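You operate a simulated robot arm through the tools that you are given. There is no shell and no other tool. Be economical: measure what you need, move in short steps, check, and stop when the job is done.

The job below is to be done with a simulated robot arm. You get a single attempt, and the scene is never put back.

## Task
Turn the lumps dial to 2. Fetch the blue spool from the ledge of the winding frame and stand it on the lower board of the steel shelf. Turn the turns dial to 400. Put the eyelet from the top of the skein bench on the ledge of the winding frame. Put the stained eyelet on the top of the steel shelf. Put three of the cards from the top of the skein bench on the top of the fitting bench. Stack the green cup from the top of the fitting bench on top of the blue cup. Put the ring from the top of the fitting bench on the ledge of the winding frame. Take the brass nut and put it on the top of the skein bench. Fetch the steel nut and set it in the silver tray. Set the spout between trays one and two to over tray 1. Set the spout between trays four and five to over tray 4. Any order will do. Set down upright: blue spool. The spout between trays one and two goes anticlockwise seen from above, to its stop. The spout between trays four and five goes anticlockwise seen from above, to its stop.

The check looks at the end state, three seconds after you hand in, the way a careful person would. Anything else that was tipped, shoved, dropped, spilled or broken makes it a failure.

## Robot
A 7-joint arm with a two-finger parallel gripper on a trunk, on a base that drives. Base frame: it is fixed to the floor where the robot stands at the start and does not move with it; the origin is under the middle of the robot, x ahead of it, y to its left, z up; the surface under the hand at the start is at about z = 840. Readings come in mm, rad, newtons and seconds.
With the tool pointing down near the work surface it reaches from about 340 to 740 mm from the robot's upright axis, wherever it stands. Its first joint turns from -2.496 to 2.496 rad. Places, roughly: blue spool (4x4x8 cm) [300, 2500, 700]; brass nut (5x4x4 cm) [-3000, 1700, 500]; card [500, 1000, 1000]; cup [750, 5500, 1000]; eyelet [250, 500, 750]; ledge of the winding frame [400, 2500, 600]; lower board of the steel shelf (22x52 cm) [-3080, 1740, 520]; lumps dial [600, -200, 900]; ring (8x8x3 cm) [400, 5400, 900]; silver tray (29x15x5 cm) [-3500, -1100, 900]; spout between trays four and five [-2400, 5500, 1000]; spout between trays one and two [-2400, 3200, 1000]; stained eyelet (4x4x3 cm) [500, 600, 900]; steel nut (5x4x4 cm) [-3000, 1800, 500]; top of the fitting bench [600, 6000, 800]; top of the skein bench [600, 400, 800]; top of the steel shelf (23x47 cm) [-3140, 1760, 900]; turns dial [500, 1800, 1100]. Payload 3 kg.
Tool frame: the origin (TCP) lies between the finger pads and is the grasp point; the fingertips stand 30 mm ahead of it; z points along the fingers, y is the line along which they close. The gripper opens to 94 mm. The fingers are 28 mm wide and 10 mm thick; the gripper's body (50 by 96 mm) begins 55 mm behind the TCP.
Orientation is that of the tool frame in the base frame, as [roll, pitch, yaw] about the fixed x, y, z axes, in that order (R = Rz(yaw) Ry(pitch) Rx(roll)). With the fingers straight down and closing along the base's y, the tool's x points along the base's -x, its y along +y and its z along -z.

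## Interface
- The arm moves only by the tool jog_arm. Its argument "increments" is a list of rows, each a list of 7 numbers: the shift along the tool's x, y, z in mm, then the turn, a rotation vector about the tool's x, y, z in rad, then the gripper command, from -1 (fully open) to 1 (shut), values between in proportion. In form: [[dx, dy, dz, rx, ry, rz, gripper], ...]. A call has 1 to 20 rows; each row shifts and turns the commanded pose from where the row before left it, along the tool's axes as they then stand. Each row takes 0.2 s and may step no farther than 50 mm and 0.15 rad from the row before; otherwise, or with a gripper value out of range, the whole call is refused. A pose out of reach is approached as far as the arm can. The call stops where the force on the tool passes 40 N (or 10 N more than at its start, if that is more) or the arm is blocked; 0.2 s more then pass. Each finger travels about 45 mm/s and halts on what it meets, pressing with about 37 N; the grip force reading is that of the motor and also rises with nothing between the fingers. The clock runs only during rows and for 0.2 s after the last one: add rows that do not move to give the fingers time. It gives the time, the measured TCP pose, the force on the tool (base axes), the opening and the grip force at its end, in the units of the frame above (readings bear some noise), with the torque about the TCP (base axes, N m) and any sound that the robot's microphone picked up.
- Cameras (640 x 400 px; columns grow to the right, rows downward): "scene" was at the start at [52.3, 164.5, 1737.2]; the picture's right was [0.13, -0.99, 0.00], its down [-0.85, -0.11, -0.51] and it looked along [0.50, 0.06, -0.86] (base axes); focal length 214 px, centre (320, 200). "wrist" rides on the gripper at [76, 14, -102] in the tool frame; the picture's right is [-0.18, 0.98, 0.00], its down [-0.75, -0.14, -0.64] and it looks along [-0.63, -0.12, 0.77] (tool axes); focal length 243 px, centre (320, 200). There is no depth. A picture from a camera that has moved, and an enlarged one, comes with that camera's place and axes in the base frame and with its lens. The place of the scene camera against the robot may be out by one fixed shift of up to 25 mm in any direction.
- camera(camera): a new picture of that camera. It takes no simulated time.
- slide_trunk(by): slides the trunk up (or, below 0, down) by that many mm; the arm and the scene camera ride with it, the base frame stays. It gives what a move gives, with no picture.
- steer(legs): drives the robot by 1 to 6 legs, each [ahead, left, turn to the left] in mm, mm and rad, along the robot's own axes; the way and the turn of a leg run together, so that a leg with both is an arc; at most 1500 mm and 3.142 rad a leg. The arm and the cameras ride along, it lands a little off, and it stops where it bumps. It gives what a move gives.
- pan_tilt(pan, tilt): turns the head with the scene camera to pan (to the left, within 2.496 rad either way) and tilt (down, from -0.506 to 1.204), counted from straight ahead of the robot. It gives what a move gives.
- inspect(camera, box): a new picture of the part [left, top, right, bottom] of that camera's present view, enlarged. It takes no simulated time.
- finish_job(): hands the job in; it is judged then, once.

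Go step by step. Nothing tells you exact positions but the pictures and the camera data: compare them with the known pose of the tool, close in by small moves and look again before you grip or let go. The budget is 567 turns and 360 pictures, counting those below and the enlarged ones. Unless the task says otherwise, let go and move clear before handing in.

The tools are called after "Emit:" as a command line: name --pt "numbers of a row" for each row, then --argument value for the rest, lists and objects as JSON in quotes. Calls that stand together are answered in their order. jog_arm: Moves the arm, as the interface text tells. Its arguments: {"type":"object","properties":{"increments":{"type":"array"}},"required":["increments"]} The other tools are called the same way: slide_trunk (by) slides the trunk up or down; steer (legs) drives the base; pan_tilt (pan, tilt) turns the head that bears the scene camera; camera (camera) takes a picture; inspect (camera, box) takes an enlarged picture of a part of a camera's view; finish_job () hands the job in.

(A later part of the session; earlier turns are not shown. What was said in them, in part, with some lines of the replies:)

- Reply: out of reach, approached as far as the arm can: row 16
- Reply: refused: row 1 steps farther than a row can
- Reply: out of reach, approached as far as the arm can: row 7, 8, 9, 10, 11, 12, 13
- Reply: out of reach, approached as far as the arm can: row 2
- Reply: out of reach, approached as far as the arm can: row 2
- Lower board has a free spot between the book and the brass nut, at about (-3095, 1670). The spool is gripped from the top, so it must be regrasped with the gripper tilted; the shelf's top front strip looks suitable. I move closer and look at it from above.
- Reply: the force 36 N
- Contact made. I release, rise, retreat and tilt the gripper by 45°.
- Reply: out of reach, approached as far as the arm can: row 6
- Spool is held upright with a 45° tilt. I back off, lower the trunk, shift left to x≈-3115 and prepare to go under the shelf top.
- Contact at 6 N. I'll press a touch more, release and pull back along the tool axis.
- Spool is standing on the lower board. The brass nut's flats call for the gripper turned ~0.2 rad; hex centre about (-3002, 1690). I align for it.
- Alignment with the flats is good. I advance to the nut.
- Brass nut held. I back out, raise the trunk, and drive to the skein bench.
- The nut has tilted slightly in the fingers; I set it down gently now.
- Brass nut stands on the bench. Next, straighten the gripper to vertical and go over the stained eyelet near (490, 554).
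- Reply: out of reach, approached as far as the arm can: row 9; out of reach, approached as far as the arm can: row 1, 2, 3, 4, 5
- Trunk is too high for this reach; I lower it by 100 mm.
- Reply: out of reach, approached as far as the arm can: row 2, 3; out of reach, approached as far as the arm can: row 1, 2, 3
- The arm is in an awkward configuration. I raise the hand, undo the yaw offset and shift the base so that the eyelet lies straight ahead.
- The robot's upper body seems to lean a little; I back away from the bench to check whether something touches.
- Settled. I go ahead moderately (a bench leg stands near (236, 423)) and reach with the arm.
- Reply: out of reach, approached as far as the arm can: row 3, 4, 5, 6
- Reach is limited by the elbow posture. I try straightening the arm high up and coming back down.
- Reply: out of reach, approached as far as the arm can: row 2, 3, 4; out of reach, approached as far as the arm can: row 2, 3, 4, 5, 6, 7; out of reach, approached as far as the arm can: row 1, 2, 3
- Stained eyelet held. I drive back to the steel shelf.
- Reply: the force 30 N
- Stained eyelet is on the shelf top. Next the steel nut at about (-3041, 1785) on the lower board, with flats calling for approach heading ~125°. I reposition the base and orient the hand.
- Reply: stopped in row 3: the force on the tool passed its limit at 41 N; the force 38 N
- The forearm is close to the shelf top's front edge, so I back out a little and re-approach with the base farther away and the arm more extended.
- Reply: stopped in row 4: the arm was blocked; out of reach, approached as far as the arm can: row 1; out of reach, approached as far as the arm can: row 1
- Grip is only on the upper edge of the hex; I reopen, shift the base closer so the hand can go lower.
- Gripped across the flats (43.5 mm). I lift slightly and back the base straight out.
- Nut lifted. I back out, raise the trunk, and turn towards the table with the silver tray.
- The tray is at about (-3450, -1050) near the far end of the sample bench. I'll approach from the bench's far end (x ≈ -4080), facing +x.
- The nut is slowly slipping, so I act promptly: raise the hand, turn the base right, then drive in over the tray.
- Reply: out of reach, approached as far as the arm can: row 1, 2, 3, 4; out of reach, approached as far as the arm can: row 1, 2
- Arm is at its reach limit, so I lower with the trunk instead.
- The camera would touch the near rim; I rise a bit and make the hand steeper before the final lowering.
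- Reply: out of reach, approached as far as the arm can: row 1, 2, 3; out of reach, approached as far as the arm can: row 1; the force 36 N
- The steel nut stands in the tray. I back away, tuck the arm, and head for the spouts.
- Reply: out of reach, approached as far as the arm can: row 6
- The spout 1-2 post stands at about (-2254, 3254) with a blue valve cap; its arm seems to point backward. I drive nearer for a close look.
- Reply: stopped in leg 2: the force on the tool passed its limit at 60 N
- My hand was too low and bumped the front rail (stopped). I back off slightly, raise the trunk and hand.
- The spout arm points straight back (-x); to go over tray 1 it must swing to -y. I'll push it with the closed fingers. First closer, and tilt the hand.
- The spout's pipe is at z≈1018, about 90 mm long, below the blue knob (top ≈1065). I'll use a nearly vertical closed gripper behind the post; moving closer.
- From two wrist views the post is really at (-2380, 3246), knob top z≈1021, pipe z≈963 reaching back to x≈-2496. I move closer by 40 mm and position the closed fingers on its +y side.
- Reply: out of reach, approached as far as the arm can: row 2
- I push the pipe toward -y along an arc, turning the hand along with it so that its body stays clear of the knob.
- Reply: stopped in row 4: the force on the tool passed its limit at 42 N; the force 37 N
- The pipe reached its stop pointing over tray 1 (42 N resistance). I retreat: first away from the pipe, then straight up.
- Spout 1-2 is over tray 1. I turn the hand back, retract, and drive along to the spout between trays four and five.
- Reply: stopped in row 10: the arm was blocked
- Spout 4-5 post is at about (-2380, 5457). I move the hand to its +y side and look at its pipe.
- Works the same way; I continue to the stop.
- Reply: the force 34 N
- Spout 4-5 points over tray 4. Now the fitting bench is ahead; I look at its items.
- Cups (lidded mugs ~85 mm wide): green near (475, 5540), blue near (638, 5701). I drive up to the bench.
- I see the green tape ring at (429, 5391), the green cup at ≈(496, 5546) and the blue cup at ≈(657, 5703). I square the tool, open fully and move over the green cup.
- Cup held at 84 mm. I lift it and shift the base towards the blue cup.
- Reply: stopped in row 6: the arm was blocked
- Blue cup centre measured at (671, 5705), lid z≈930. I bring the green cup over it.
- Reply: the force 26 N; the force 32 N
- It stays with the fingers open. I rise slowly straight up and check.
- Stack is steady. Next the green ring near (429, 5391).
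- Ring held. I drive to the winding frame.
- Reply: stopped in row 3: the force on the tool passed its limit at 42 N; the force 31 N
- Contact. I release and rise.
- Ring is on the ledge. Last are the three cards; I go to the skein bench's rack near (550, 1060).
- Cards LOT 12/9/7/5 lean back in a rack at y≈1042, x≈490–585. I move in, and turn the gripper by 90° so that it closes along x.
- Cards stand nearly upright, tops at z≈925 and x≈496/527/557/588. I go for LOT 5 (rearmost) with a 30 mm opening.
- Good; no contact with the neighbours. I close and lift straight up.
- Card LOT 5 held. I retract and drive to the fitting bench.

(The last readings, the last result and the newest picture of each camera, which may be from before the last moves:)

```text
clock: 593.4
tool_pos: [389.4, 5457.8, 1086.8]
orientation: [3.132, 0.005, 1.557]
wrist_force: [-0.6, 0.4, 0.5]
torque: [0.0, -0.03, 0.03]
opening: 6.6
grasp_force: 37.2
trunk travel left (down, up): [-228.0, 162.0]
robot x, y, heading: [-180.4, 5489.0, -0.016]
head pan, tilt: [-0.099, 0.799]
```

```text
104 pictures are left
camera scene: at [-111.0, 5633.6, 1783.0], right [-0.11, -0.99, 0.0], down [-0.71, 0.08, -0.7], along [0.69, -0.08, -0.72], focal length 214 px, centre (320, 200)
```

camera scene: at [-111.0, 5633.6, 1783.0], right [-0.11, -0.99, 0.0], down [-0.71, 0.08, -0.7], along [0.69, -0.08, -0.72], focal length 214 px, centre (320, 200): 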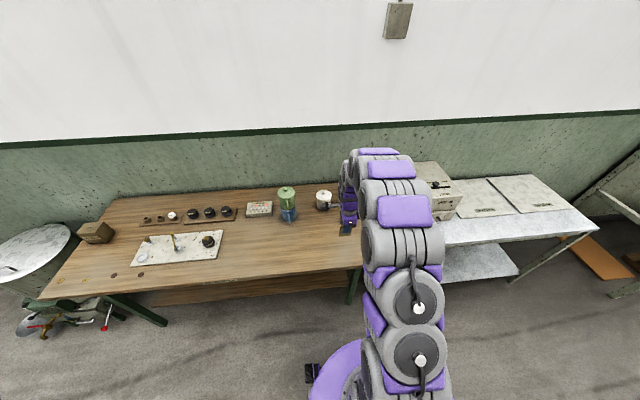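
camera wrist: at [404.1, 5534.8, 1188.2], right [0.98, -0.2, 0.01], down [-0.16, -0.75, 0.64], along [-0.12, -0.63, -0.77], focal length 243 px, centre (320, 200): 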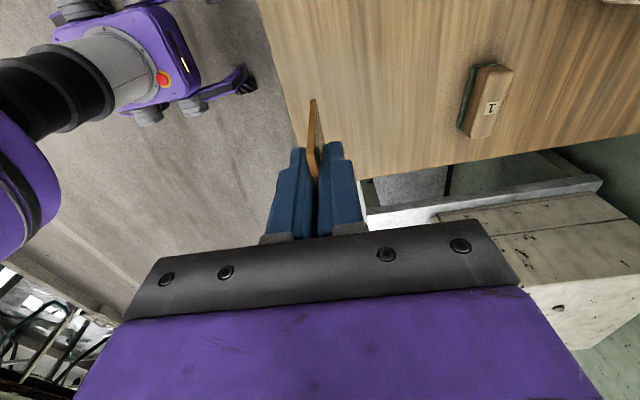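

Fitting bench reached; the cup stack stands. I tilt the card back to lay it down flat around (450, 5470).

Emit:
jog_arm --pt "6 20 30 0 0 0 1" --pt "6 10 30 0 0 0 1" --pt "0 0 0 -0.14 0 0 1" --pt "0 0 0 -0.14 0 0 1" --pt "0 0 0 -0.14 0 0 1" --pt "0 0 0 -0.14 0 0 1" --pt "0 0 0 -0.14 0 0 1" --pt "0 0 0 -0.14 0 0 1" --pt "0 0 0 -0.14 0 0 1" --pt "0 0 0 0 0 0 1"

Emit:
camera --camera "wrist"

Emit:
inspect --camera "scene" --box '[290, 170, 410, 280]'

```text
clock: 595.6
tool_pos: [418.9, 5469.1, 1025.2]
orientation: [2.149, 0.004, 1.556]
wrist_force: [0.1, 0.9, 0.1]
torque: [-0.02, 0.05, 0.01]
opening: 6.4
grasp_force: 37.3
trunk travel left (down, up): [-228.0, 162.0]
robot x, y, heading: [-178.0, 5486.1, -0.014]
head pan, tilt: [-0.099, 0.799]
```

```text
103 pictures are left
camera wrist: at [343.9, 5546.5, 1094.2], right [0.53, -0.19, 0.82], down [-0.62, -0.74, 0.24], along [0.57, -0.64, -0.51], focal length 243 px, centre (320, 200)
```

wrist: 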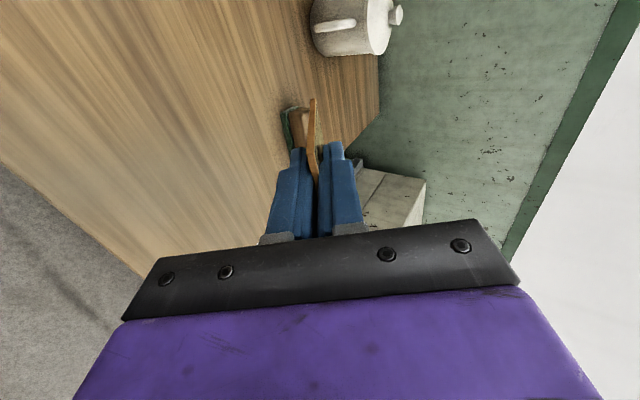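

```text
3.64 times, centred on (350, 225) of scene
camera zoom: at [-111.6, 5632.6, 1783.1], right [-0.11, -0.99, 0.0], down [-0.71, 0.08, -0.7], along [0.69, -0.08, -0.72], focal length 780 px, centre (211, 109)
```

zoom: 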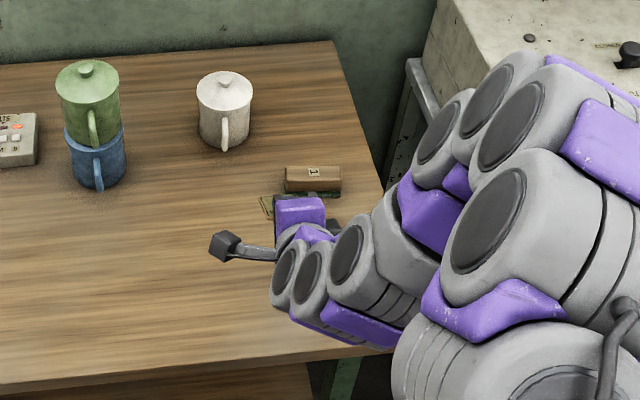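

Emit:
jog_arm --pt "0 -33.6 21.8 0 0 0 1" --pt "0 -33.6 21.8 0 0 0 1" --pt "0 -33.6 21.8 0 0 0 1" --pt "0 0 0 0 0 0 1"

Emit:
camera --camera "wrist"

```text
clock: 596.6
tool_pos: [419.0, 5468.9, 907.3]
orientation: [2.149, 0.005, 1.559]
wrist_force: [-0.2, 0.9, -0.5]
torque: [0.02, 0.01, 0.0]
opening: 6.8
grasp_force: 37.1
trunk travel left (down, up): [-228.0, 162.0]
robot x, y, heading: [-178.0, 5490.7, -0.016]
head pan, tilt: [-0.099, 0.799]
```

```text
101 pictures are left
camera wrist: at [343.0, 5546.2, 974.5], right [0.54, -0.19, 0.82], down [-0.62, -0.74, 0.24], along [0.57, -0.64, -0.52], focal length 243 px, centre (320, 200)
```

wrist: 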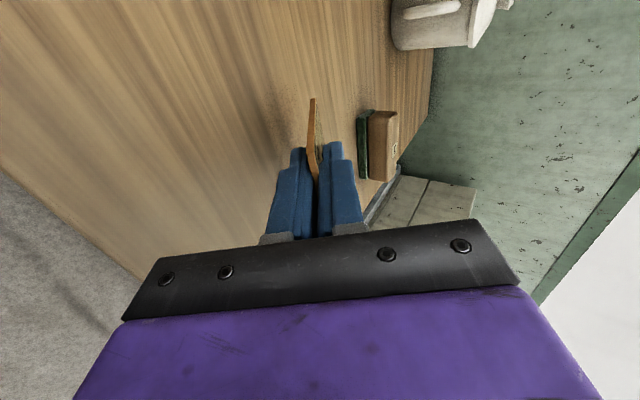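

Emit:
jog_arm --pt "0 -8.4 5.5 0 0 0 1" --pt "0 -4.2 2.7 0 0 0 1" --pt "0 -4.2 2.7 0 0 0 1" --pt "0 0 0 0 0 0 1"

Emit:
jog_arm --pt "0 -4.2 2.7 0 0 0 1" --pt "0 -4.2 2.7 0 0 0 1" --pt "0 0 0 0 0 0 1"

Emit:
camera --camera "wrist"

```text
clock: 597.6
tool_pos: [419.5, 5469.5, 886.3]
orientation: [2.151, 0.003, 1.559]
wrist_force: [0.2, 0.4, -0.3]
torque: [0.0, -0.01, 0.03]
opening: 7.1
grasp_force: 37.1
trunk travel left (down, up): [-228.0, 162.0]
robot x, y, heading: [-177.6, 5489.3, -0.014]
head pan, tilt: [-0.099, 0.799]
```

```text
clock: 598.4
tool_pos: [419.3, 5469.9, 876.6]
orientation: [2.15, 0.007, 1.558]
wrist_force: [-0.2, 0.5, 2.5]
torque: [0.02, -0.17, 0.01]
opening: 6.4
grasp_force: 37.1
trunk travel left (down, up): [-228.0, 162.0]
robot x, y, heading: [-181.1, 5492.8, -0.01]
head pan, tilt: [-0.099, 0.799]
```

```text
100 pictures are left
camera wrist: at [343.3, 5546.7, 944.1], right [0.54, -0.19, 0.82], down [-0.62, -0.74, 0.24], along [0.57, -0.64, -0.52], focal length 243 px, centre (320, 200)
```

wrist: 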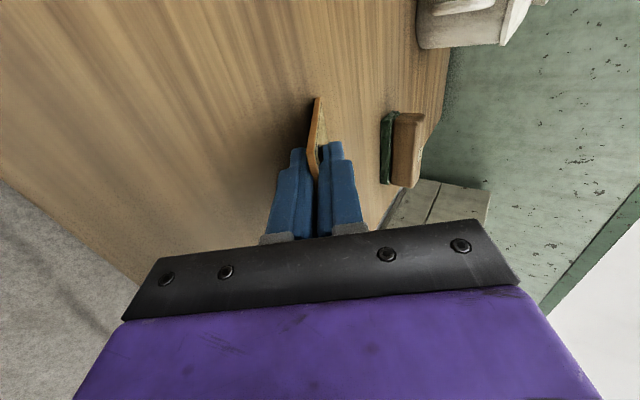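

Emit:
jog_arm --pt "0 0 0 0 0 0 0.6" --pt "0 0 0 0 0 0 0.6" --pt "0 0 -15 0 0 0 0.6" --pt "0 0 -25 0 0 0 0.6" --pt "0 0 -40 0 0 0 0.6" --pt "0 0 -40 0 0 0 0.6" --pt "0 0 0 0 0 0 0.6"

Emit:
camera --camera "wrist"

```text
clock: 600.0
tool_pos: [344.1, 5467.3, 930.0]
orientation: [2.15, 0.004, 1.555]
wrist_force: [0.1, -0.5, -0.7]
torque: [-0.04, 0.0, 0.02]
opening: 18.8
grasp_force: 0.1
out of reach, approached as far as the arm can: row 6
trunk travel left (down, up): [-228.0, 162.0]
robot x, y, heading: [-181.9, 5488.6, -0.011]
head pan, tilt: [-0.099, 0.799]
```

```text
99 pictures are left
camera wrist: at [267.3, 5544.3, 997.3], right [0.54, -0.19, 0.82], down [-0.62, -0.74, 0.24], along [0.57, -0.64, -0.52], focal length 243 px, centre (320, 200)
```

wrist: 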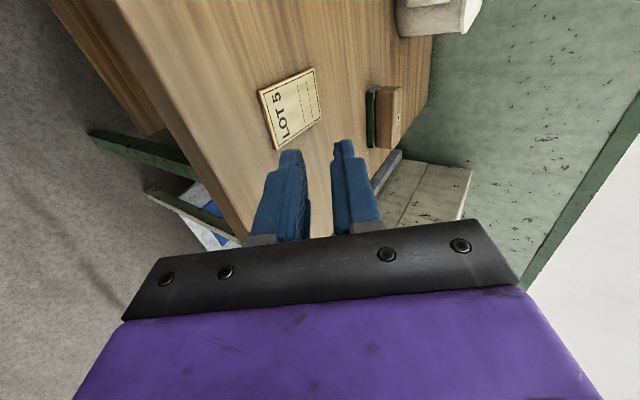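

LOT 5 lies flat on the fitting bench. I return for the next card.

Emit:
jog_arm --pt "0 20 -20 0 0 0 0.4" --pt "0 20 -20 0 0 0 0.4" --pt "0 0 0 0.14 0 0 0.4" --pt "0 0 0 0.14 0 0 0.4" --pt "0 0 0 0.14 0 0 0.4" --pt "0 0 0 0.14 0 0 0.4" --pt "0 0 0 0.14 0 0 0.4" --pt "0 0 0 0.14 0 0 0.4" --pt "0 0 0 0.14 0 0 0.4" --pt "0 0 -40 0 0 0 0.4" --pt "0 0 -40 0 0 0 0.4" --pt "0 0 0 0 0 0 0.4"

Emit:
steer --legs '[[-300, 0, 0.011], [0, -1480, 0], [0, -1480, 0], [0, -1475, 0], [380, 0, 0]]'

Emit:
jog_arm --pt "0 0 0 0 0 0 0.4" --pt "0 0 0 0 0 0 0.4" --pt "0 0 0 0 0 0 0.4" --pt "0 0 0 0 0 0 0.4" --pt "0 0 0 0 0 0 0.4"

Emit:
camera --camera "wrist"

```text
clock: 602.6
tool_pos: [350.6, 5464.8, 1021.6]
orientation: [3.13, 0.005, 1.556]
wrist_force: [1.1, -0.5, 0.3]
torque: [-0.02, 0.01, 0.02]
opening: 28.2
grasp_force: 0.1
out of reach, approached as far as the arm can: row 1, 2
trunk travel left (down, up): [-228.0, 162.0]
robot x, y, heading: [-181.9, 5487.5, -0.018]
head pan, tilt: [-0.099, 0.799]
```

```text
clock: 627.3
tool_pos: [434.0, 1057.7, 1021.3]
orientation: [3.132, 0.003, 1.565]
wrist_force: [-0.5, -0.4, -0.2]
torque: [0.0, 0.04, 0.0]
opening: 28.1
grasp_force: 0.1
trunk travel left (down, up): [-228.0, 162.0]
robot x, y, heading: [-96.9, 1079.4, -0.01]
head pan, tilt: [-0.099, 0.799]
```

```text
clock: 628.5
tool_pos: [433.5, 1058.1, 1022.6]
orientation: [3.129, 0.004, 1.565]
wrist_force: [0.8, 0.3, -0.4]
torque: [-0.03, -0.04, -0.01]
opening: 28.0
grasp_force: 0.1
trunk travel left (down, up): [-228.0, 162.0]
robot x, y, heading: [-94.6, 1077.8, -0.006]
head pan, tilt: [-0.099, 0.799]
```

```text
98 pictures are left
camera wrist: at [446.8, 1134.4, 1125.5], right [0.98, -0.19, 0.01], down [-0.15, -0.75, 0.64], along [-0.11, -0.63, -0.77], focal length 243 px, centre (320, 200)
```

wrist: 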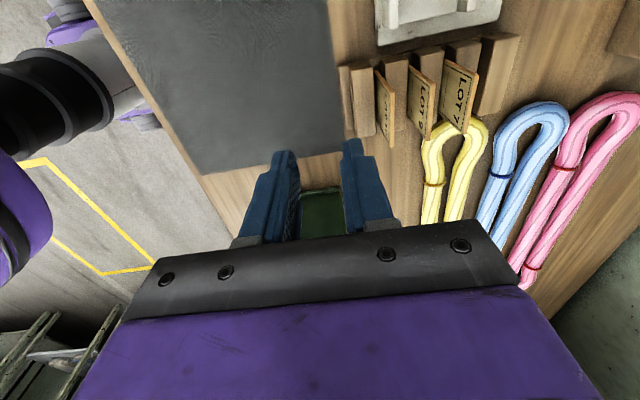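

Emit:
jog_arm --pt "-6 42 0 0 0 0 0.49" --pt "-6 42 0 0 0 0 0.49" --pt "-5 43 0 0 0 0 0.49" --pt "0 0 35 0 0 0 0.49" --pt "0 0 0 0 0 0 0.49"

Emit:
inspect --camera "wrist" --box '[200, 20, 440, 200]'

```text
clock: 629.7
tool_pos: [560.6, 1040.8, 990.3]
orientation: [3.127, 0.005, 1.566]
wrist_force: [0.3, 0.0, 0.3]
torque: [-0.03, -0.02, -0.01]
opening: 24.0
grasp_force: 0.0
trunk travel left (down, up): [-228.0, 162.0]
robot x, y, heading: [-94.5, 1078.2, -0.004]
head pan, tilt: [-0.099, 0.799]
```

```text
2.22 times, centred on (320, 110) of wrist
camera zoom: at [574.5, 1116.4, 1092.6], right [0.98, -0.19, 0.01], down [-0.15, -0.75, 0.64], along [-0.11, -0.63, -0.77], focal length 539 px, centre (320, 400)
```

zoom: 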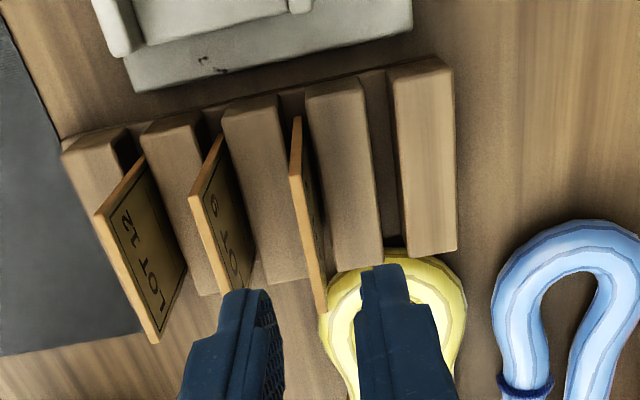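

Emit:
jog_arm --pt "2 -1 25 0 0 0 0.49" --pt "0 0 25 0 0 0 0.49" --pt "0 0 23 0 0 0 0.49" --pt "0 0 0 0 0 0 0.49"

Emit:
inspect --camera "wrist" --box '[200, 20, 440, 200]'

```text
clock: 630.7
tool_pos: [560.5, 1042.7, 917.2]
orientation: [3.13, 0.006, 1.565]
wrist_force: [-0.3, -0.3, -0.1]
torque: [-0.01, 0.0, -0.01]
opening: 24.1
grasp_force: 0.0
trunk travel left (down, up): [-228.0, 162.0]
robot x, y, heading: [-94.7, 1079.5, -0.006]
head pan, tilt: [-0.099, 0.799]
```

```text
2.22 times, centred on (320, 110) of wrist
camera zoom: at [574.2, 1118.6, 1019.0], right [0.98, -0.19, 0.01], down [-0.15, -0.75, 0.64], along [-0.11, -0.63, -0.77], focal length 539 px, centre (320, 400)
```

zoom: 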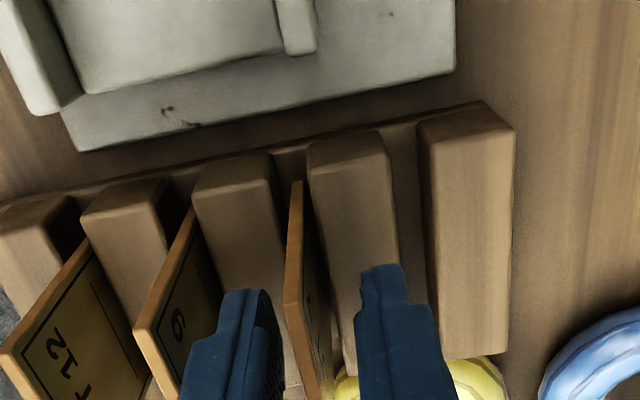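

Emit:
jog_arm --pt "0 0 0 0 0 0 1" --pt "0 0 0 0 0 0 1" --pt "0 0 0 0 0 0 1" --pt "0 0 -10 0 0 0 1" --pt "0 0 -20 0 0 0 1" --pt "0 0 -40 0 0 0 1" --pt "0 0 -40 0 0 0 1" --pt "0 0 -40 0 0 0 1" --pt "0 -40 -20 0 0 0 1" --pt "0 -40 0 0 0 0 1" --pt "0 -40 0 0 0 0 1"

Emit:
camera --camera "wrist"

```text
clock: 633.1
tool_pos: [435.6, 1041.6, 1085.9]
orientation: [3.127, 0.003, 1.566]
wrist_force: [-0.4, 0.3, 0.7]
torque: [0.0, 0.0, 0.01]
opening: 6.8
grasp_force: 36.9
trunk travel left (down, up): [-228.0, 162.0]
robot x, y, heading: [-93.2, 1078.8, -0.003]
head pan, tilt: [-0.099, 0.799]
```

```text
95 pictures are left
camera wrist: at [450.9, 1118.1, 1187.9], right [0.98, -0.19, 0.01], down [-0.15, -0.75, 0.64], along [-0.11, -0.63, -0.77], focal length 243 px, centre (320, 200)
```

wrist: 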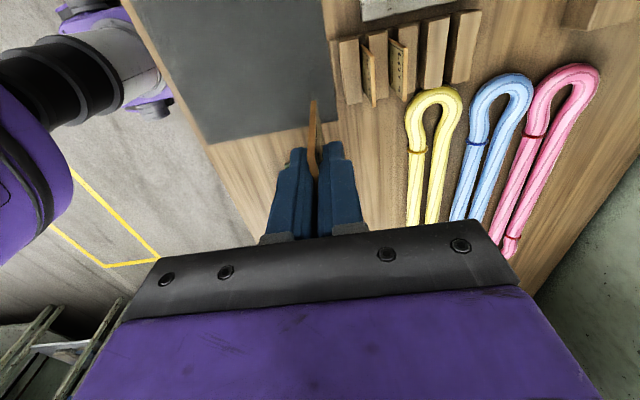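

LOT 7 held. I drive to the fitting bench, aiming for y≈5560.

Emit:
steer --legs '[[-380, 0, 0], [0, 1500, 0], [0, 1500, 0], [0, 1500, 0], [350, 0, 0]]'

Emit:
jog_arm --pt "0 0 0 0 0 0 1" --pt "0 0 0 0 0 0 1" --pt "0 0 0 0 0 0 1" --pt "0 0 0 0 0 0 1" --pt "0 0 0 0 0 0 1"

Emit:
camera --camera "wrist"

```text
clock: 658.4
tool_pos: [400.7, 5536.4, 1084.7]
orientation: [3.13, 0.005, 1.571]
wrist_force: [0.4, -0.3, -0.5]
torque: [0.03, -0.03, -0.02]
opening: 6.6
grasp_force: 37.4
trunk travel left (down, up): [-228.0, 162.0]
robot x, y, heading: [-136.9, 5569.2, -0.002]
head pan, tilt: [-0.099, 0.799]
```

```text
clock: 659.6
tool_pos: [397.9, 5536.2, 1084.9]
orientation: [3.127, 0.004, 1.571]
wrist_force: [0.6, 0.6, -1.2]
torque: [0.0, 0.0, 0.0]
opening: 7.0
grasp_force: 37.0
trunk travel left (down, up): [-228.0, 162.0]
robot x, y, heading: [-136.0, 5569.3, 0.001]
head pan, tilt: [-0.099, 0.799]
```

```text
94 pictures are left
camera wrist: at [411.4, 5612.5, 1187.6], right [0.98, -0.18, 0.01], down [-0.15, -0.75, 0.64], along [-0.11, -0.63, -0.77], focal length 243 px, centre (320, 200)
```

wrist: 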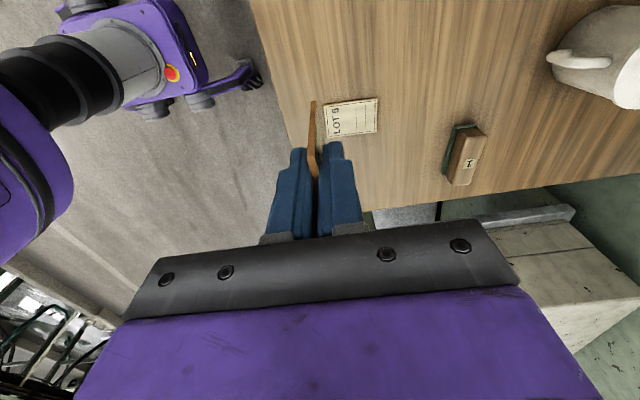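

Emit:
jog_arm --pt "12 11 30 0 0 0 1" --pt "12 11 30 0 0 0 1" --pt "0 0 0 -0.14 0 0 1" --pt "0 0 0 -0.14 0 0 1" --pt "0 0 0 -0.14 0 0 1" --pt "0 0 0 -0.14 0 0 1" --pt "0 0 0 -0.14 0 0 1" --pt "0 0 0 -0.14 0 0 1" --pt "0 0 0 -0.14 0 0 1" --pt "0 -33.6 21.8 0 0 0 1" --pt "0 -33.6 21.8 0 0 0 1" --pt "0 -33.6 21.8 0 0 0 1" --pt "0 0 0 0 0 0 1"

Emit:
jog_arm --pt "0 -8.4 5.5 0 0 0 1" --pt "0 -4.2 2.7 0 0 0 1" --pt "0 -4.2 2.7 0 0 0 1" --pt "0 -4.2 2.7 0 0 0 1" --pt "0 0 0 0 0 0 1"

Emit:
camera --camera "wrist"

```text
clock: 662.4
tool_pos: [439.9, 5558.5, 920.0]
orientation: [2.148, 0.004, 1.573]
wrist_force: [0.4, 0.2, 0.3]
torque: [-0.01, 0.03, 0.03]
opening: 6.9
grasp_force: 37.0
out of reach, approached as far as the arm can: row 9
trunk travel left (down, up): [-228.0, 162.0]
robot x, y, heading: [-132.9, 5568.0, 0.005]
head pan, tilt: [-0.099, 0.799]
```

```text
clock: 663.6
tool_pos: [440.2, 5559.1, 895.3]
orientation: [2.148, 0.002, 1.572]
wrist_force: [0.4, -0.9, -0.2]
torque: [0.0, -0.02, -0.02]
opening: 6.7
grasp_force: 37.3
trunk travel left (down, up): [-228.0, 162.0]
robot x, y, heading: [-135.5, 5571.0, 0.0]
head pan, tilt: [-0.099, 0.799]
```

```text
93 pictures are left
camera wrist: at [362.7, 5635.3, 963.1], right [0.54, -0.18, 0.82], down [-0.61, -0.75, 0.24], along [0.58, -0.63, -0.51], focal length 243 px, centre (320, 200)
```

wrist: 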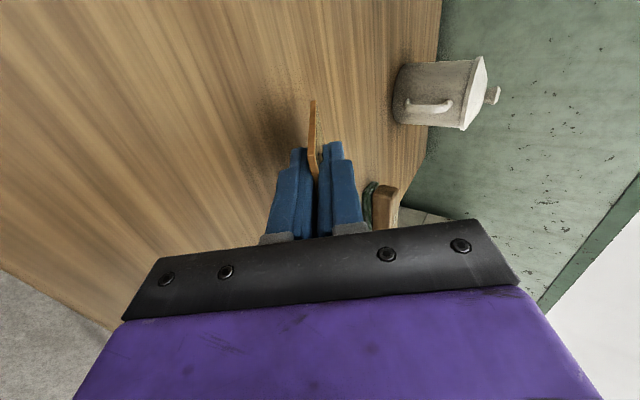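

Emit:
jog_arm --pt "0 -8.4 5.5 0 0 0 1" --pt "0 -4.2 2.7 0 0 0 1" --pt "0 0 0 0 0 0 1"

Emit:
jog_arm --pt "0 -3 2 0 0 0 1" --pt "0 -2 1.4 0 0 0 1" --pt "0 0 0 0 0 0 1"

```text
clock: 664.4
tool_pos: [440.0, 5558.0, 879.5]
orientation: [2.148, 0.006, 1.573]
wrist_force: [1.0, 0.2, -0.3]
torque: [0.02, -0.01, 0.01]
opening: 6.7
grasp_force: 37.1
trunk travel left (down, up): [-228.0, 162.0]
robot x, y, heading: [-135.3, 5567.0, -0.003]
head pan, tilt: [-0.099, 0.799]
```

```text
clock: 665.2
tool_pos: [441.8, 5558.3, 874.6]
orientation: [2.146, 0.007, 1.574]
wrist_force: [-0.8, -0.2, 8.5]
torque: [0.0, -0.39, 0.0]
opening: 6.4
grasp_force: 37.4
trunk travel left (down, up): [-228.0, 162.0]
robot x, y, heading: [-137.0, 5571.6, 0.003]
head pan, tilt: [-0.099, 0.799]
```

Emit:
jog_arm --pt "0 0 0 0 0 0 0.6" --pt "0 0 0 0 0 0 0.6" --pt "0 0 -15 0 0 0 0.6" --pt "0 0 -25 0 0 0 0.6" --pt "0 0 -40 0 0 0 0.6" --pt "0 0 0 0 0 0 0.6"

Emit:
camera --camera "wrist"

Emit:
jog_arm --pt "0 34 -22 0 0 0 0.4" --pt "0 34 -22 0 0 0 0.4" --pt "0 34 -22 0 0 0 0.4" --pt "0 0 0 0.14 0 0 0.4" --pt "0 0 0 0.14 0 0 0.4" --pt "0 0 0 0.14 0 0 0.4" --pt "0 0 0 0.14 0 0 0.4" --pt "0 0 0 0.14 0 0 0.4" --pt "0 0 0 0.14 0 0 0.4" --pt "0 0 0 0.14 0 0 0.4" --pt "0 0 0 0 0 0 0.4"

```text
clock: 666.6
tool_pos: [377.3, 5558.1, 916.2]
orientation: [2.146, 0.003, 1.571]
wrist_force: [-0.4, -0.6, 0.2]
torque: [0.01, 0.0, 0.02]
opening: 18.9
grasp_force: 0.2
out of reach, approached as far as the arm can: row 5
trunk travel left (down, up): [-228.0, 162.0]
robot x, y, heading: [-135.9, 5569.2, 0.003]
head pan, tilt: [-0.099, 0.799]
```

```text
92 pictures are left
camera wrist: at [300.0, 5633.5, 982.8], right [0.54, -0.18, 0.82], down [-0.61, -0.75, 0.23], along [0.58, -0.63, -0.51], focal length 243 px, centre (320, 200)
```

wrist: 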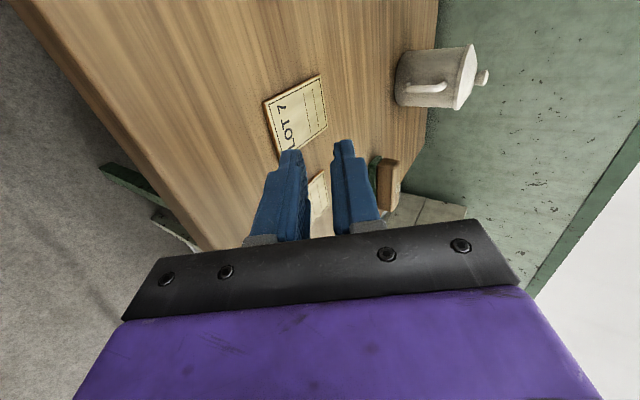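

```text
clock: 669.0
tool_pos: [405.6, 5560.2, 958.2]
orientation: [3.13, 0.007, 1.575]
wrist_force: [0.3, -0.3, -1.4]
torque: [-0.02, 0.06, -0.01]
opening: 28.3
grasp_force: 0.0
out of reach, approached as far as the arm can: row 1, 2, 3
trunk travel left (down, up): [-228.0, 162.0]
robot x, y, heading: [-134.9, 5568.6, 0.002]
head pan, tilt: [-0.099, 0.799]
```

LOT 7 lies flat too. Back for the third card.

Emit:
jog_arm --pt "0 0 -40 0 0 0 0.4" --pt "0 0 -40 0 0 0 0.4" --pt "0 0 0 0 0 0 0.4"

Emit:
steer --legs '[[-350, 0, 0], [0, -1500, 0], [0, -1500, 0], [0, -1500, 0], [370, 0, 0]]'

Emit:
jog_arm --pt "0 0 0 0 0 0 0.4" --pt "0 0 0 0 0 0 0.4" --pt "0 0 0 0 0 0 0.4" --pt "0 0 0 0 0 0 0.4" --pt "0 0 0 0 0 0 0.4"

Emit:
camera --camera "wrist"

```text
clock: 669.8
tool_pos: [403.1, 5559.7, 1037.8]
orientation: [3.129, 0.005, 1.571]
wrist_force: [-0.5, -0.5, -0.7]
torque: [-0.02, -0.01, 0.0]
opening: 28.0
grasp_force: 0.1
trunk travel left (down, up): [-228.0, 162.0]
robot x, y, heading: [-138.0, 5567.7, 0.002]
head pan, tilt: [-0.099, 0.799]
```

```text
clock: 695.1
tool_pos: [465.6, 1076.5, 1037.3]
orientation: [3.127, 0.005, 1.585]
wrist_force: [0.2, 0.1, -0.2]
torque: [0.02, 0.04, 0.01]
opening: 28.5
grasp_force: 0.2
trunk travel left (down, up): [-228.0, 162.0]
robot x, y, heading: [-78.7, 1080.4, 0.022]
head pan, tilt: [-0.099, 0.799]
```

```text
clock: 696.3
tool_pos: [463.2, 1076.6, 1038.4]
orientation: [3.126, 0.004, 1.586]
wrist_force: [-0.1, 0.7, -0.1]
torque: [-0.01, 0.0, 0.02]
opening: 28.1
grasp_force: 0.1
trunk travel left (down, up): [-228.0, 162.0]
robot x, y, heading: [-73.2, 1080.4, 0.017]
head pan, tilt: [-0.099, 0.799]
```

```text
91 pictures are left
camera wrist: at [476.2, 1153.0, 1141.4], right [0.99, -0.17, 0.02], down [-0.14, -0.75, 0.64], along [-0.1, -0.64, -0.77], focal length 243 px, centre (320, 200)
```

wrist: 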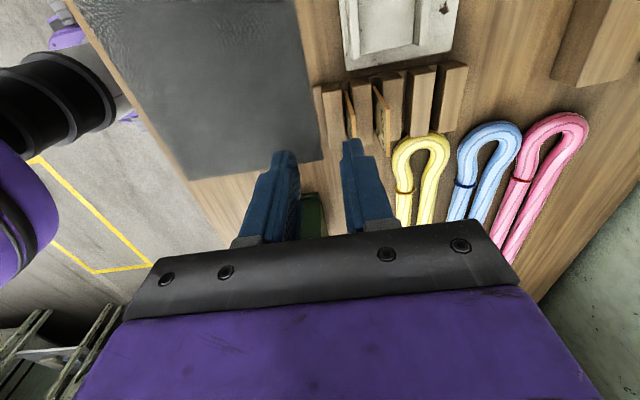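

Emit:
jog_arm --pt "-11 22 0 0 0 0.015 0.49" --pt "-11 21 10 0 0 0 0.49" --pt "-11 21 37 0 0 0 0.49" --pt "0 0 0 0 0 0 0.49"

Emit:
inspect --camera "wrist" --box '[200, 20, 440, 200]'

```text
clock: 697.3
tool_pos: [528.3, 1042.1, 993.9]
orientation: [3.125, 0.004, 1.57]
wrist_force: [0.5, 0.0, 0.1]
torque: [0.01, 0.0, -0.01]
opening: 24.1
grasp_force: 0.1
trunk travel left (down, up): [-228.0, 162.0]
robot x, y, heading: [-77.0, 1084.3, 0.013]
head pan, tilt: [-0.099, 0.799]
```

```text
2.22 times, centred on (320, 110) of wrist
camera zoom: at [541.7, 1118.4, 1095.4], right [0.98, -0.18, 0.02], down [-0.15, -0.75, 0.64], along [-0.11, -0.63, -0.77], focal length 539 px, centre (320, 400)
```

zoom: 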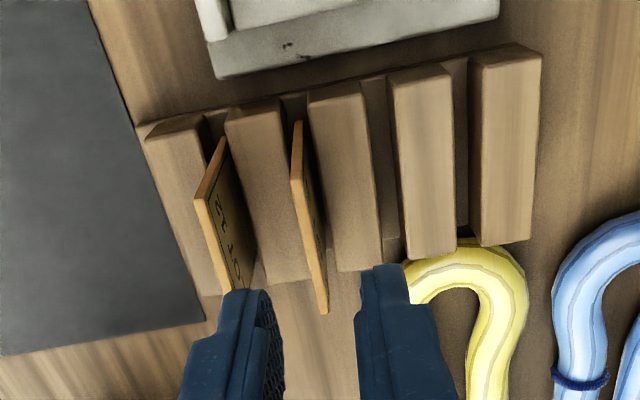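

Emit:
jog_arm --pt "1.5 -1 26 0 0 0 0.49" --pt "0 0 26 0 0 0 0.49" --pt "0 0 24 0 0 0 0.49" --pt "0 0 0 0 0 0 0.49"

Emit:
inspect --camera "wrist" --box '[200, 20, 440, 200]'

```text
clock: 698.3
tool_pos: [528.9, 1044.9, 917.1]
orientation: [3.126, 0.004, 1.571]
wrist_force: [0.7, 0.4, -0.2]
torque: [0.0, -0.02, 0.01]
opening: 24.0
grasp_force: 0.1
trunk travel left (down, up): [-228.0, 162.0]
robot x, y, heading: [-72.1, 1081.7, 0.017]
head pan, tilt: [-0.099, 0.799]
```

```text
2.22 times, centred on (320, 110) of wrist
camera zoom: at [542.1, 1120.4, 1019.8], right [0.98, -0.18, 0.02], down [-0.15, -0.75, 0.64], along [-0.11, -0.63, -0.77], focal length 539 px, centre (320, 400)
```

zoom: 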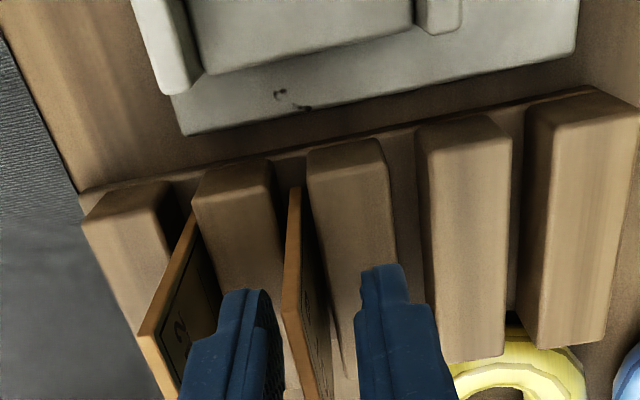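

Emit:
jog_arm --pt "0 0 0 0 0 0 1" --pt "0 0 0 0 0 0 1" --pt "0 0 0 0 0 0 1" --pt "0 0 -10 0 0 0 1" --pt "0 0 -20 0 0 0 1" --pt "0 0 -40 0 0 0 1" --pt "0 0 -40 0 0 0 1" --pt "0 0 -40 0 0 0 1" --pt "0 -40 -20 0 0 0 1" --pt "0 -40 0 0 0 0 1" --pt "0 -40 0 0 0 0 1"

Emit:
camera --camera "wrist"

Emit:
pan_tilt --pan -0.3 --tilt 0.8

Emit:
camera --camera "scene"

```text
clock: 700.7
tool_pos: [403.6, 1046.0, 1086.5]
orientation: [3.125, 0.004, 1.571]
wrist_force: [0.6, -0.2, 0.2]
torque: [0.0, -0.02, 0.0]
opening: 6.8
grasp_force: 37.3
trunk travel left (down, up): [-228.0, 162.0]
robot x, y, heading: [-73.5, 1079.3, 0.015]
head pan, tilt: [-0.099, 0.799]
```

```text
88 pictures are left
camera wrist: at [417.2, 1121.9, 1188.9], right [0.98, -0.18, 0.02], down [-0.15, -0.75, 0.64], along [-0.11, -0.63, -0.77], focal length 243 px, centre (320, 200)
```

wrist: 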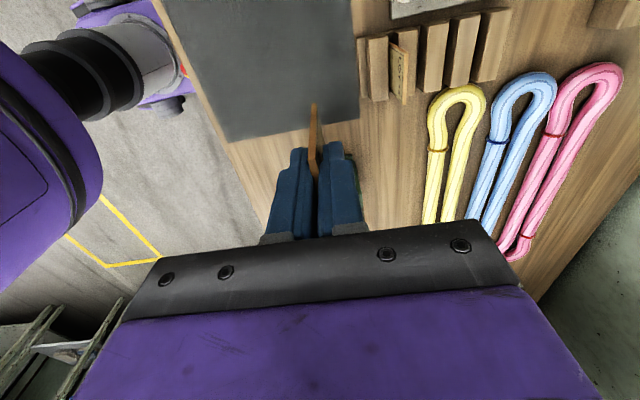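

```text
clock: 701.4
tool_pos: [404.4, 1044.4, 1085.4]
orientation: [3.126, 0.003, 1.569]
wrist_force: [-0.7, -0.3, 0.1]
torque: [0.01, -0.04, 0.01]
opening: 6.9
grasp_force: 36.9
trunk travel left (down, up): [-228.0, 162.0]
robot x, y, heading: [-76.7, 1080.8, 0.015]
head pan, tilt: [-0.3, 0.799]
```

```text
87 pictures are left
camera scene: at [-14.3, 1209.7, 1783.0], right [-0.28, -0.96, 0.0], down [-0.69, 0.2, -0.7], along [0.67, -0.2, -0.72], focal length 214 px, centre (320, 200)
```

scene: 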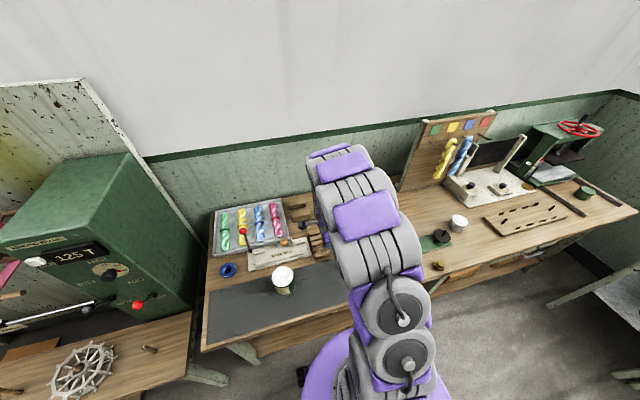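

LOT 9 held. Third trip to the fitting bench, aiming at y≈5640.

Emit:
steer --legs '[[-380, 0, -0.015], [0, 1500, 0], [0, 1500, 0], [0, 1500, 0], [0, 80, 0], [370, 0, 0]]'

Emit:
jog_arm --pt "0 0 0 0 0 0 1" --pt "0 0 0 0 0 0 1" --pt "0 0 0 0 0 0 1" --pt "0 0 0 0 0 0 1" --pt "0 0 0 0 0 0 1"

Emit:
camera --camera "wrist"

```text
clock: 727.6
tool_pos: [459.7, 5607.5, 1085.1]
orientation: [3.127, 0.004, 1.534]
wrist_force: [0.7, 0.5, -0.9]
torque: [0.0, 0.02, 0.01]
opening: 6.8
grasp_force: 37.5
trunk travel left (down, up): [-228.0, 162.0]
robot x, y, heading: [-21.2, 5664.7, -0.023]
head pan, tilt: [-0.3, 0.799]
```

```text
clock: 728.8
tool_pos: [458.4, 5639.6, 1087.4]
orientation: [3.124, 0.032, 1.537]
wrist_force: [-0.5, 1.0, 0.3]
torque: [-0.01, 0.01, -0.01]
opening: 6.4
grasp_force: 37.5
trunk travel left (down, up): [-228.0, 162.0]
robot x, y, heading: [-17.7, 5663.0, -0.024]
head pan, tilt: [-0.3, 0.799]
```

```text
86 pictures are left
camera wrist: at [474.8, 5717.8, 1187.6], right [0.98, -0.22, 0.02], down [-0.18, -0.73, 0.66], along [-0.13, -0.65, -0.75], focal length 243 px, centre (320, 200)
```

wrist: 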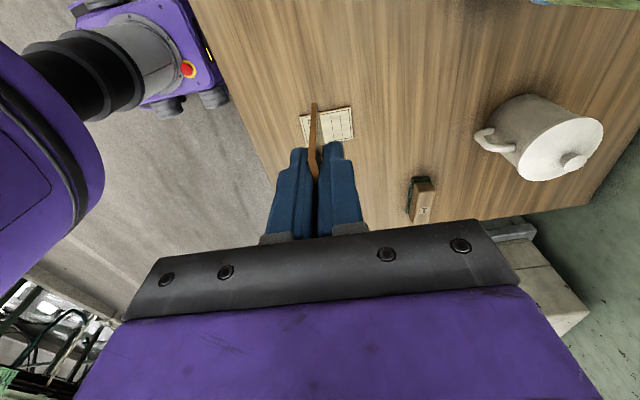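

Emit:
steer --legs '[[-110, 0, 0.02]]'

Emit:
jog_arm --pt "0 25 0 0 0 0 1" --pt "0 25 0 0 0 0 1" --pt "0 25 0 0 0 0 1" --pt "0 0 0 0 0 0 1" --pt "0 0 0 0 0 0 1" --pt "0 0 0 0 0 0 1" --pt "0 0 0 0 0 0 1" --pt "0 0 0 0 0 0 1" --pt "0 0 0 0 0 0 1" --pt "0 0 0 0 0 0 1" --pt "0 0 0 0 0 0 1"

Emit:
camera --camera "wrist"

```text
clock: 730.0
tool_pos: [349.6, 5611.1, 1087.1]
orientation: [3.122, 0.001, 1.55]
wrist_force: [0.2, -0.4, -0.6]
torque: [0.04, -0.02, -0.05]
opening: 6.5
grasp_force: 36.8
trunk travel left (down, up): [-228.0, 162.0]
robot x, y, heading: [-126.4, 5658.2, -0.005]
head pan, tilt: [-0.3, 0.799]
```

```text
clock: 732.4
tool_pos: [422.3, 5615.0, 1089.3]
orientation: [3.122, 0.009, 1.548]
wrist_force: [0.4, 0.5, -0.6]
torque: [-0.02, 0.01, 0.0]
opening: 6.8
grasp_force: 36.9
trunk travel left (down, up): [-228.0, 162.0]
robot x, y, heading: [-123.8, 5653.5, -0.005]
head pan, tilt: [-0.3, 0.799]
```

```text
85 pictures are left
camera wrist: at [438.9, 5691.8, 1191.3], right [0.98, -0.21, 0.02], down [-0.17, -0.74, 0.65], along [-0.12, -0.64, -0.76], focal length 243 px, centre (320, 200)
```

wrist: 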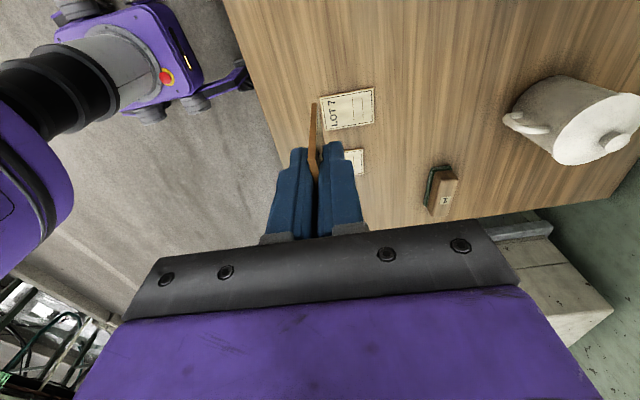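

Emit:
jog_arm --pt "14 5 30 0 0 0 1" --pt "14 5 30 0 0 0 1" --pt "0 0 0 -0.14 0 0 1" --pt "0 0 0 -0.14 0 0 1" --pt "0 0 0 -0.14 0 0 1" --pt "0 0 0 -0.14 0 0 1" --pt "0 0 0 -0.14 0 0 1" --pt "0 0 0 -0.14 0 0 1" --pt "0 0 0 -0.14 0 0 1" --pt "0 -33.6 21.8 0 0 0 1" --pt "0 -33.6 21.8 0 0 0 1" --pt "0 -33.6 21.8 0 0 0 1" --pt "0 0 0 0 0 0 1"

Emit:
camera --camera "wrist"

```text
clock: 735.2
tool_pos: [448.3, 5675.8, 919.9]
orientation: [2.142, 0.028, 1.55]
wrist_force: [-0.5, 0.6, -0.4]
torque: [0.01, 0.03, -0.03]
opening: 6.7
grasp_force: 37.1
out of reach, approached as far as the arm can: row 9
trunk travel left (down, up): [-228.0, 162.0]
robot x, y, heading: [-128.6, 5653.2, -0.0]
head pan, tilt: [-0.3, 0.799]
```

```text
84 pictures are left
camera wrist: at [372.4, 5755.2, 986.3], right [0.53, -0.17, 0.83], down [-0.63, -0.74, 0.25], along [0.57, -0.66, -0.5], focal length 243 px, centre (320, 200)
```

wrist: 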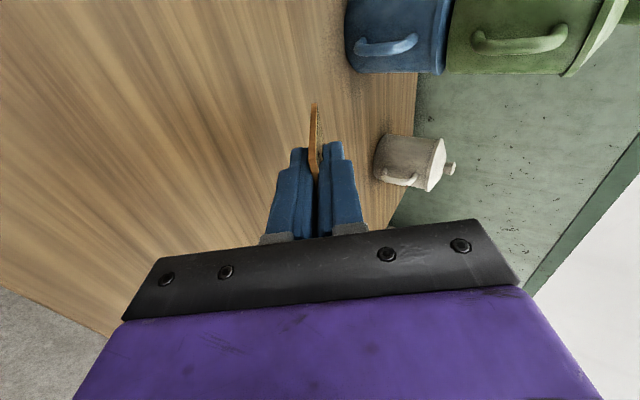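

Emit:
jog_arm --pt "0 0 0 0 0 0 1" --pt "0 0 0 0 0 0 1" --pt "0 0 0 0 0 0 1" --pt "0 0 0 0 0 0 1" --pt "0 0 0 0 0 0 1" --pt "0 0 0 0 0 0 1" --pt "0 0 0 0 0 0 1" --pt "0 0 0 0 0 0 1" --pt "0 0 0 0 0 0 1" --pt "0 0 0 0 0 0 1" --pt "0 0 0 0 0 0 1" --pt "0 0 0 0 0 0 1" --pt "0 0 0 0 0 0 1" --pt "0 0 0 0 0 0 1" --pt "0 0 0 0 0 0 1"

Emit:
jog_arm --pt "0 -8.4 5.5 0 0 0 1" --pt "0 -8.4 5.5 0 0 0 1" --pt "0 -8.4 5.5 0 0 0 1" --pt "0 0 0 0 0 0 1"

Emit:
camera --camera "wrist"

```text
clock: 738.4
tool_pos: [448.5, 5669.6, 921.8]
orientation: [2.142, 0.023, 1.551]
wrist_force: [0.6, -0.5, 1.1]
torque: [-0.02, 0.01, -0.03]
opening: 6.9
grasp_force: 37.4
trunk travel left (down, up): [-228.0, 162.0]
robot x, y, heading: [-125.8, 5659.0, 0.001]
head pan, tilt: [-0.3, 0.799]
```

```text
clock: 739.4
tool_pos: [450.9, 5669.4, 891.2]
orientation: [2.142, 0.024, 1.553]
wrist_force: [0.0, -0.3, -0.3]
torque: [-0.03, -0.01, -0.01]
opening: 6.8
grasp_force: 37.0
trunk travel left (down, up): [-228.0, 162.0]
robot x, y, heading: [-125.4, 5658.3, -0.002]
head pan, tilt: [-0.3, 0.799]
```

```text
83 pictures are left
camera wrist: at [373.5, 5748.4, 957.1], right [0.53, -0.17, 0.83], down [-0.63, -0.74, 0.25], along [0.57, -0.65, -0.5], focal length 243 px, centre (320, 200)
```

wrist: 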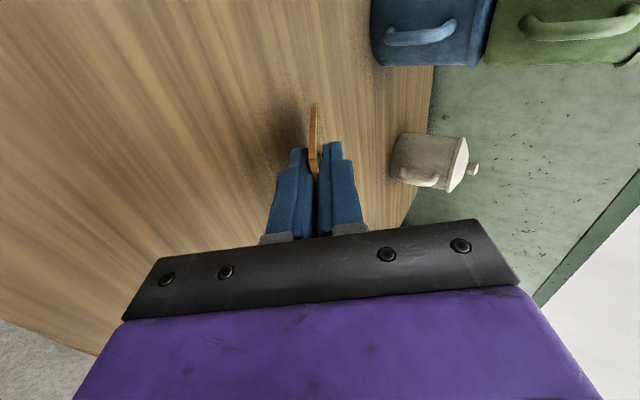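

Emit:
jog_arm --pt "0 -8.4 5.5 0 0 0 1" --pt "0 -2.5 1.6 0 0 0 1" --pt "0 0 0 0 0 0 1"

Emit:
jog_arm --pt "0 -2.5 1.6 0 0 0 1" --pt "0 -1.7 1.1 0 0 0 1" --pt "0 0 0 0 0 0 1"

```text
clock: 740.2
tool_pos: [449.5, 5669.1, 878.1]
orientation: [2.142, 0.025, 1.55]
wrist_force: [1.0, 0.3, 1.2]
torque: [0.01, -0.05, -0.04]
opening: 6.8
grasp_force: 36.8
trunk travel left (down, up): [-228.0, 162.0]
robot x, y, heading: [-128.3, 5655.1, -0.004]
head pan, tilt: [-0.3, 0.799]
```

```text
clock: 741.0
tool_pos: [449.0, 5669.1, 874.5]
orientation: [2.139, 0.024, 1.552]
wrist_force: [-1.1, 0.4, 8.8]
torque: [0.19, -0.53, 0.02]
opening: 6.6
grasp_force: 36.5
trunk travel left (down, up): [-228.0, 162.0]
robot x, y, heading: [-126.0, 5659.2, 0.0]
head pan, tilt: [-0.3, 0.799]
```

Emit:
jog_arm --pt "0 0 0 0 0 0 0.6" --pt "0 0 0 0 0 0 0.6" --pt "0 0 -15 0 0 0 0.6" --pt "0 0 -25 0 0 0 0.6" --pt "0 0 -25 0 0 0 0.6" --pt "0 0 0 0 0 0 0.6"

Emit:
camera --camera "wrist"

Emit:
jog_arm --pt "0 30 -19 0 0 0 0.4" --pt "0 30 -19 0 0 0 0.4" --pt "0 30 -19 0 0 0 0.4" --pt "0 0 0 0 0 0 0.4"

Emit:
steer --legs '[[-400, 0, 0]]'

Emit:
camera --camera "scene"

```text
clock: 742.4
tool_pos: [395.0, 5670.7, 909.3]
orientation: [2.14, 0.023, 1.55]
wrist_force: [0.1, -0.3, 0.1]
torque: [0.03, 0.0, 0.01]
opening: 19.1
grasp_force: 0.1
trunk travel left (down, up): [-228.0, 162.0]
robot x, y, heading: [-127.7, 5654.8, -0.004]
head pan, tilt: [-0.3, 0.799]
```

```text
82 pictures are left
camera wrist: at [319.1, 5748.7, 974.8], right [0.53, -0.18, 0.83], down [-0.63, -0.73, 0.25], along [0.57, -0.66, -0.5], focal length 243 px, centre (320, 200)
```

wrist: 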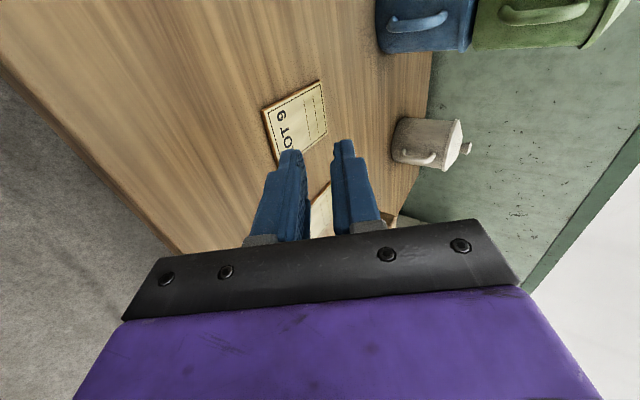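

```text
clock: 743.4
tool_pos: [394.5, 5669.8, 921.1]
orientation: [2.14, 0.024, 1.55]
wrist_force: [0.0, 0.1, 0.8]
torque: [-0.01, 0.02, -0.01]
opening: 28.2
grasp_force: 0.0
out of reach, approached as far as the arm can: row 1, 2, 3
trunk travel left (down, up): [-228.0, 162.0]
robot x, y, heading: [-127.6, 5654.4, -0.002]
head pan, tilt: [-0.3, 0.799]
```

```text
clock: 745.9
tool_pos: [-7.8, 5670.2, 921.0]
orientation: [2.142, 0.024, 1.548]
wrist_force: [0.2, -0.5, 0.1]
torque: [-0.03, 0.01, 0.01]
opening: 28.1
grasp_force: 0.0
trunk travel left (down, up): [-228.0, 162.0]
robot x, y, heading: [-529.8, 5657.5, -0.003]
head pan, tilt: [-0.3, 0.799]
```

```text
81 pictures are left
camera scene: at [-467.1, 5785.5, 1783.0], right [-0.3, -0.95, 0.0], down [-0.69, 0.21, -0.7], along [0.66, -0.21, -0.72], focal length 214 px, centre (320, 200)
```

scene: 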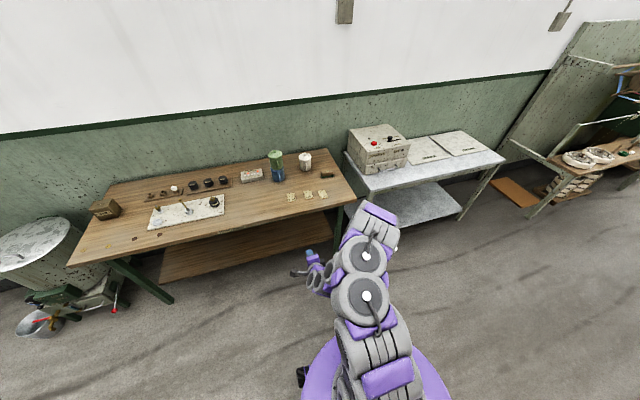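

All three cards lie on the bench and the stack stands. Before handing in, I re-check the basin area where my hand had bumped the rail, from the same viewpoint as before.

Emit:
steer --legs '[[0, 0, 3.141], [570, 0, 0], [0, 1250, 0], [0, 1240, 0]]'

Emit:
pan_tilt --pan 0.0 --tilt 0.5

Emit:
camera --camera "scene"

Emit:
inspect --camera "scene" --box '[400, 200, 480, 270]'

Emit:
inspect --camera "scene" --box '[310, 190, 390, 270]'

```text
clock: 768.1
tool_pos: [-1661.1, 3204.5, 921.5]
orientation: [2.141, 0.019, -1.595]
wrist_force: [0.1, 1.0, 0.1]
torque: [-0.01, 0.01, 0.03]
opening: 28.1
grasp_force: 0.0
trunk travel left (down, up): [-228.0, 162.0]
robot x, y, heading: [-1141.7, 3212.0, 3.135]
head pan, tilt: [-0.3, 0.799]
```

```text
clock: 768.9
tool_pos: [-1660.5, 3202.0, 922.5]
orientation: [2.141, 0.023, -1.599]
wrist_force: [-0.5, 0.4, -0.1]
torque: [0.02, 0.04, 0.03]
opening: 28.4
grasp_force: 0.0
trunk travel left (down, up): [-228.0, 162.0]
robot x, y, heading: [-1139.8, 3212.3, 3.136]
head pan, tilt: [0.0, 0.499]
```

```text
80 pictures are left
camera scene: at [-1195.9, 3085.2, 1809.1], right [0.01, 1.0, 0.0], down [0.48, -0.01, -0.88], along [-0.88, 0.01, -0.48], focal length 214 px, centre (320, 200)
```

scene: 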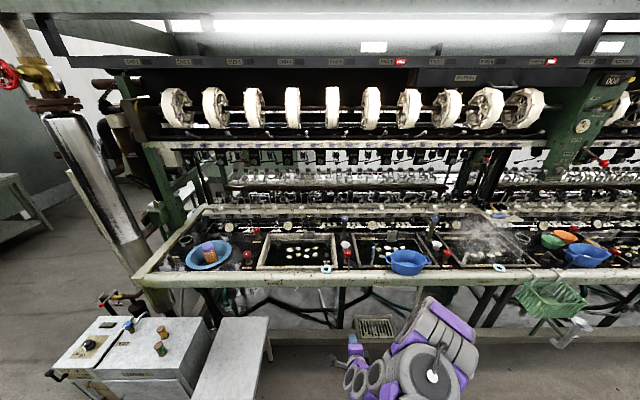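

```text
5.71 times, centred on (440, 235) of scene
camera zoom: at [-1195.9, 3085.2, 1809.1], right [0.01, 1.0, 0.0], down [0.48, -0.01, -0.88], along [-0.88, 0.01, -0.48], focal length 1226 px, centre (-366, 0)
```

zoom: 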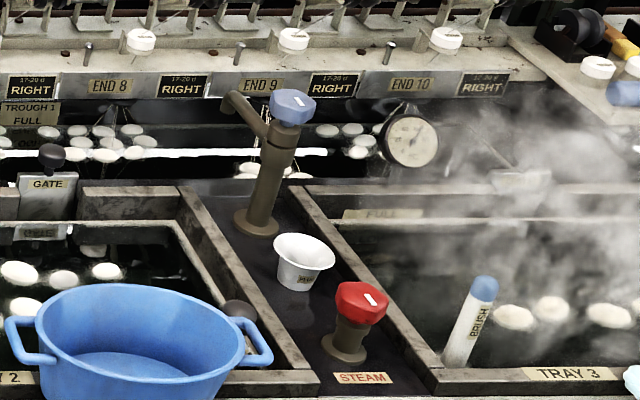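

```text
5.00 times, centred on (350, 230) of scene
camera zoom: at [-1195.9, 3085.2, 1809.1], right [0.01, 1.0, 0.0], down [0.48, -0.01, -0.88], along [-0.88, 0.01, -0.48], focal length 1072 px, centre (170, 50)
```

zoom: 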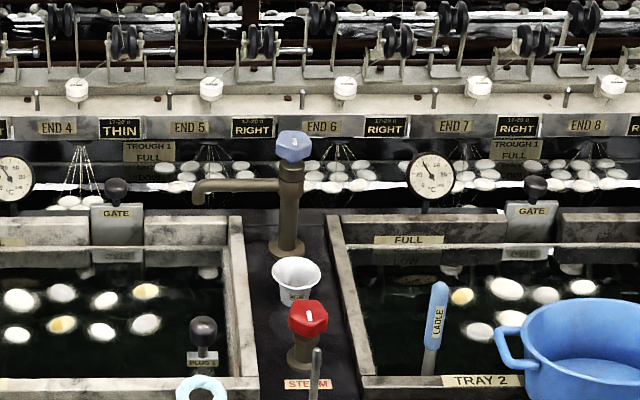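

The pot and everything around are unmoved and spout 1-2 points over tray 1; all jobs are done, so I hand in.

Emit:
finish_job

```text
The job is handed in.
```

The job is handed in and all twelve items are done; I don't have the check's verdict yet.

My hand bumped three things on the way:
- **Basin front rail:** the gripper ran into it near tray 2. A look from about the same spot later showed the blue pot and ladle where they had been.
- **Steel shelf top:** the forearm pressed against its front edge while I was getting the steel nut. The mug, oil jar and stained eyelet on it showed no movement.
- **Skein bench:** the robot leaned while I was reaching for the stained eyelet, possibly because its base touched a bench leg. I saw nothing disturbed there.
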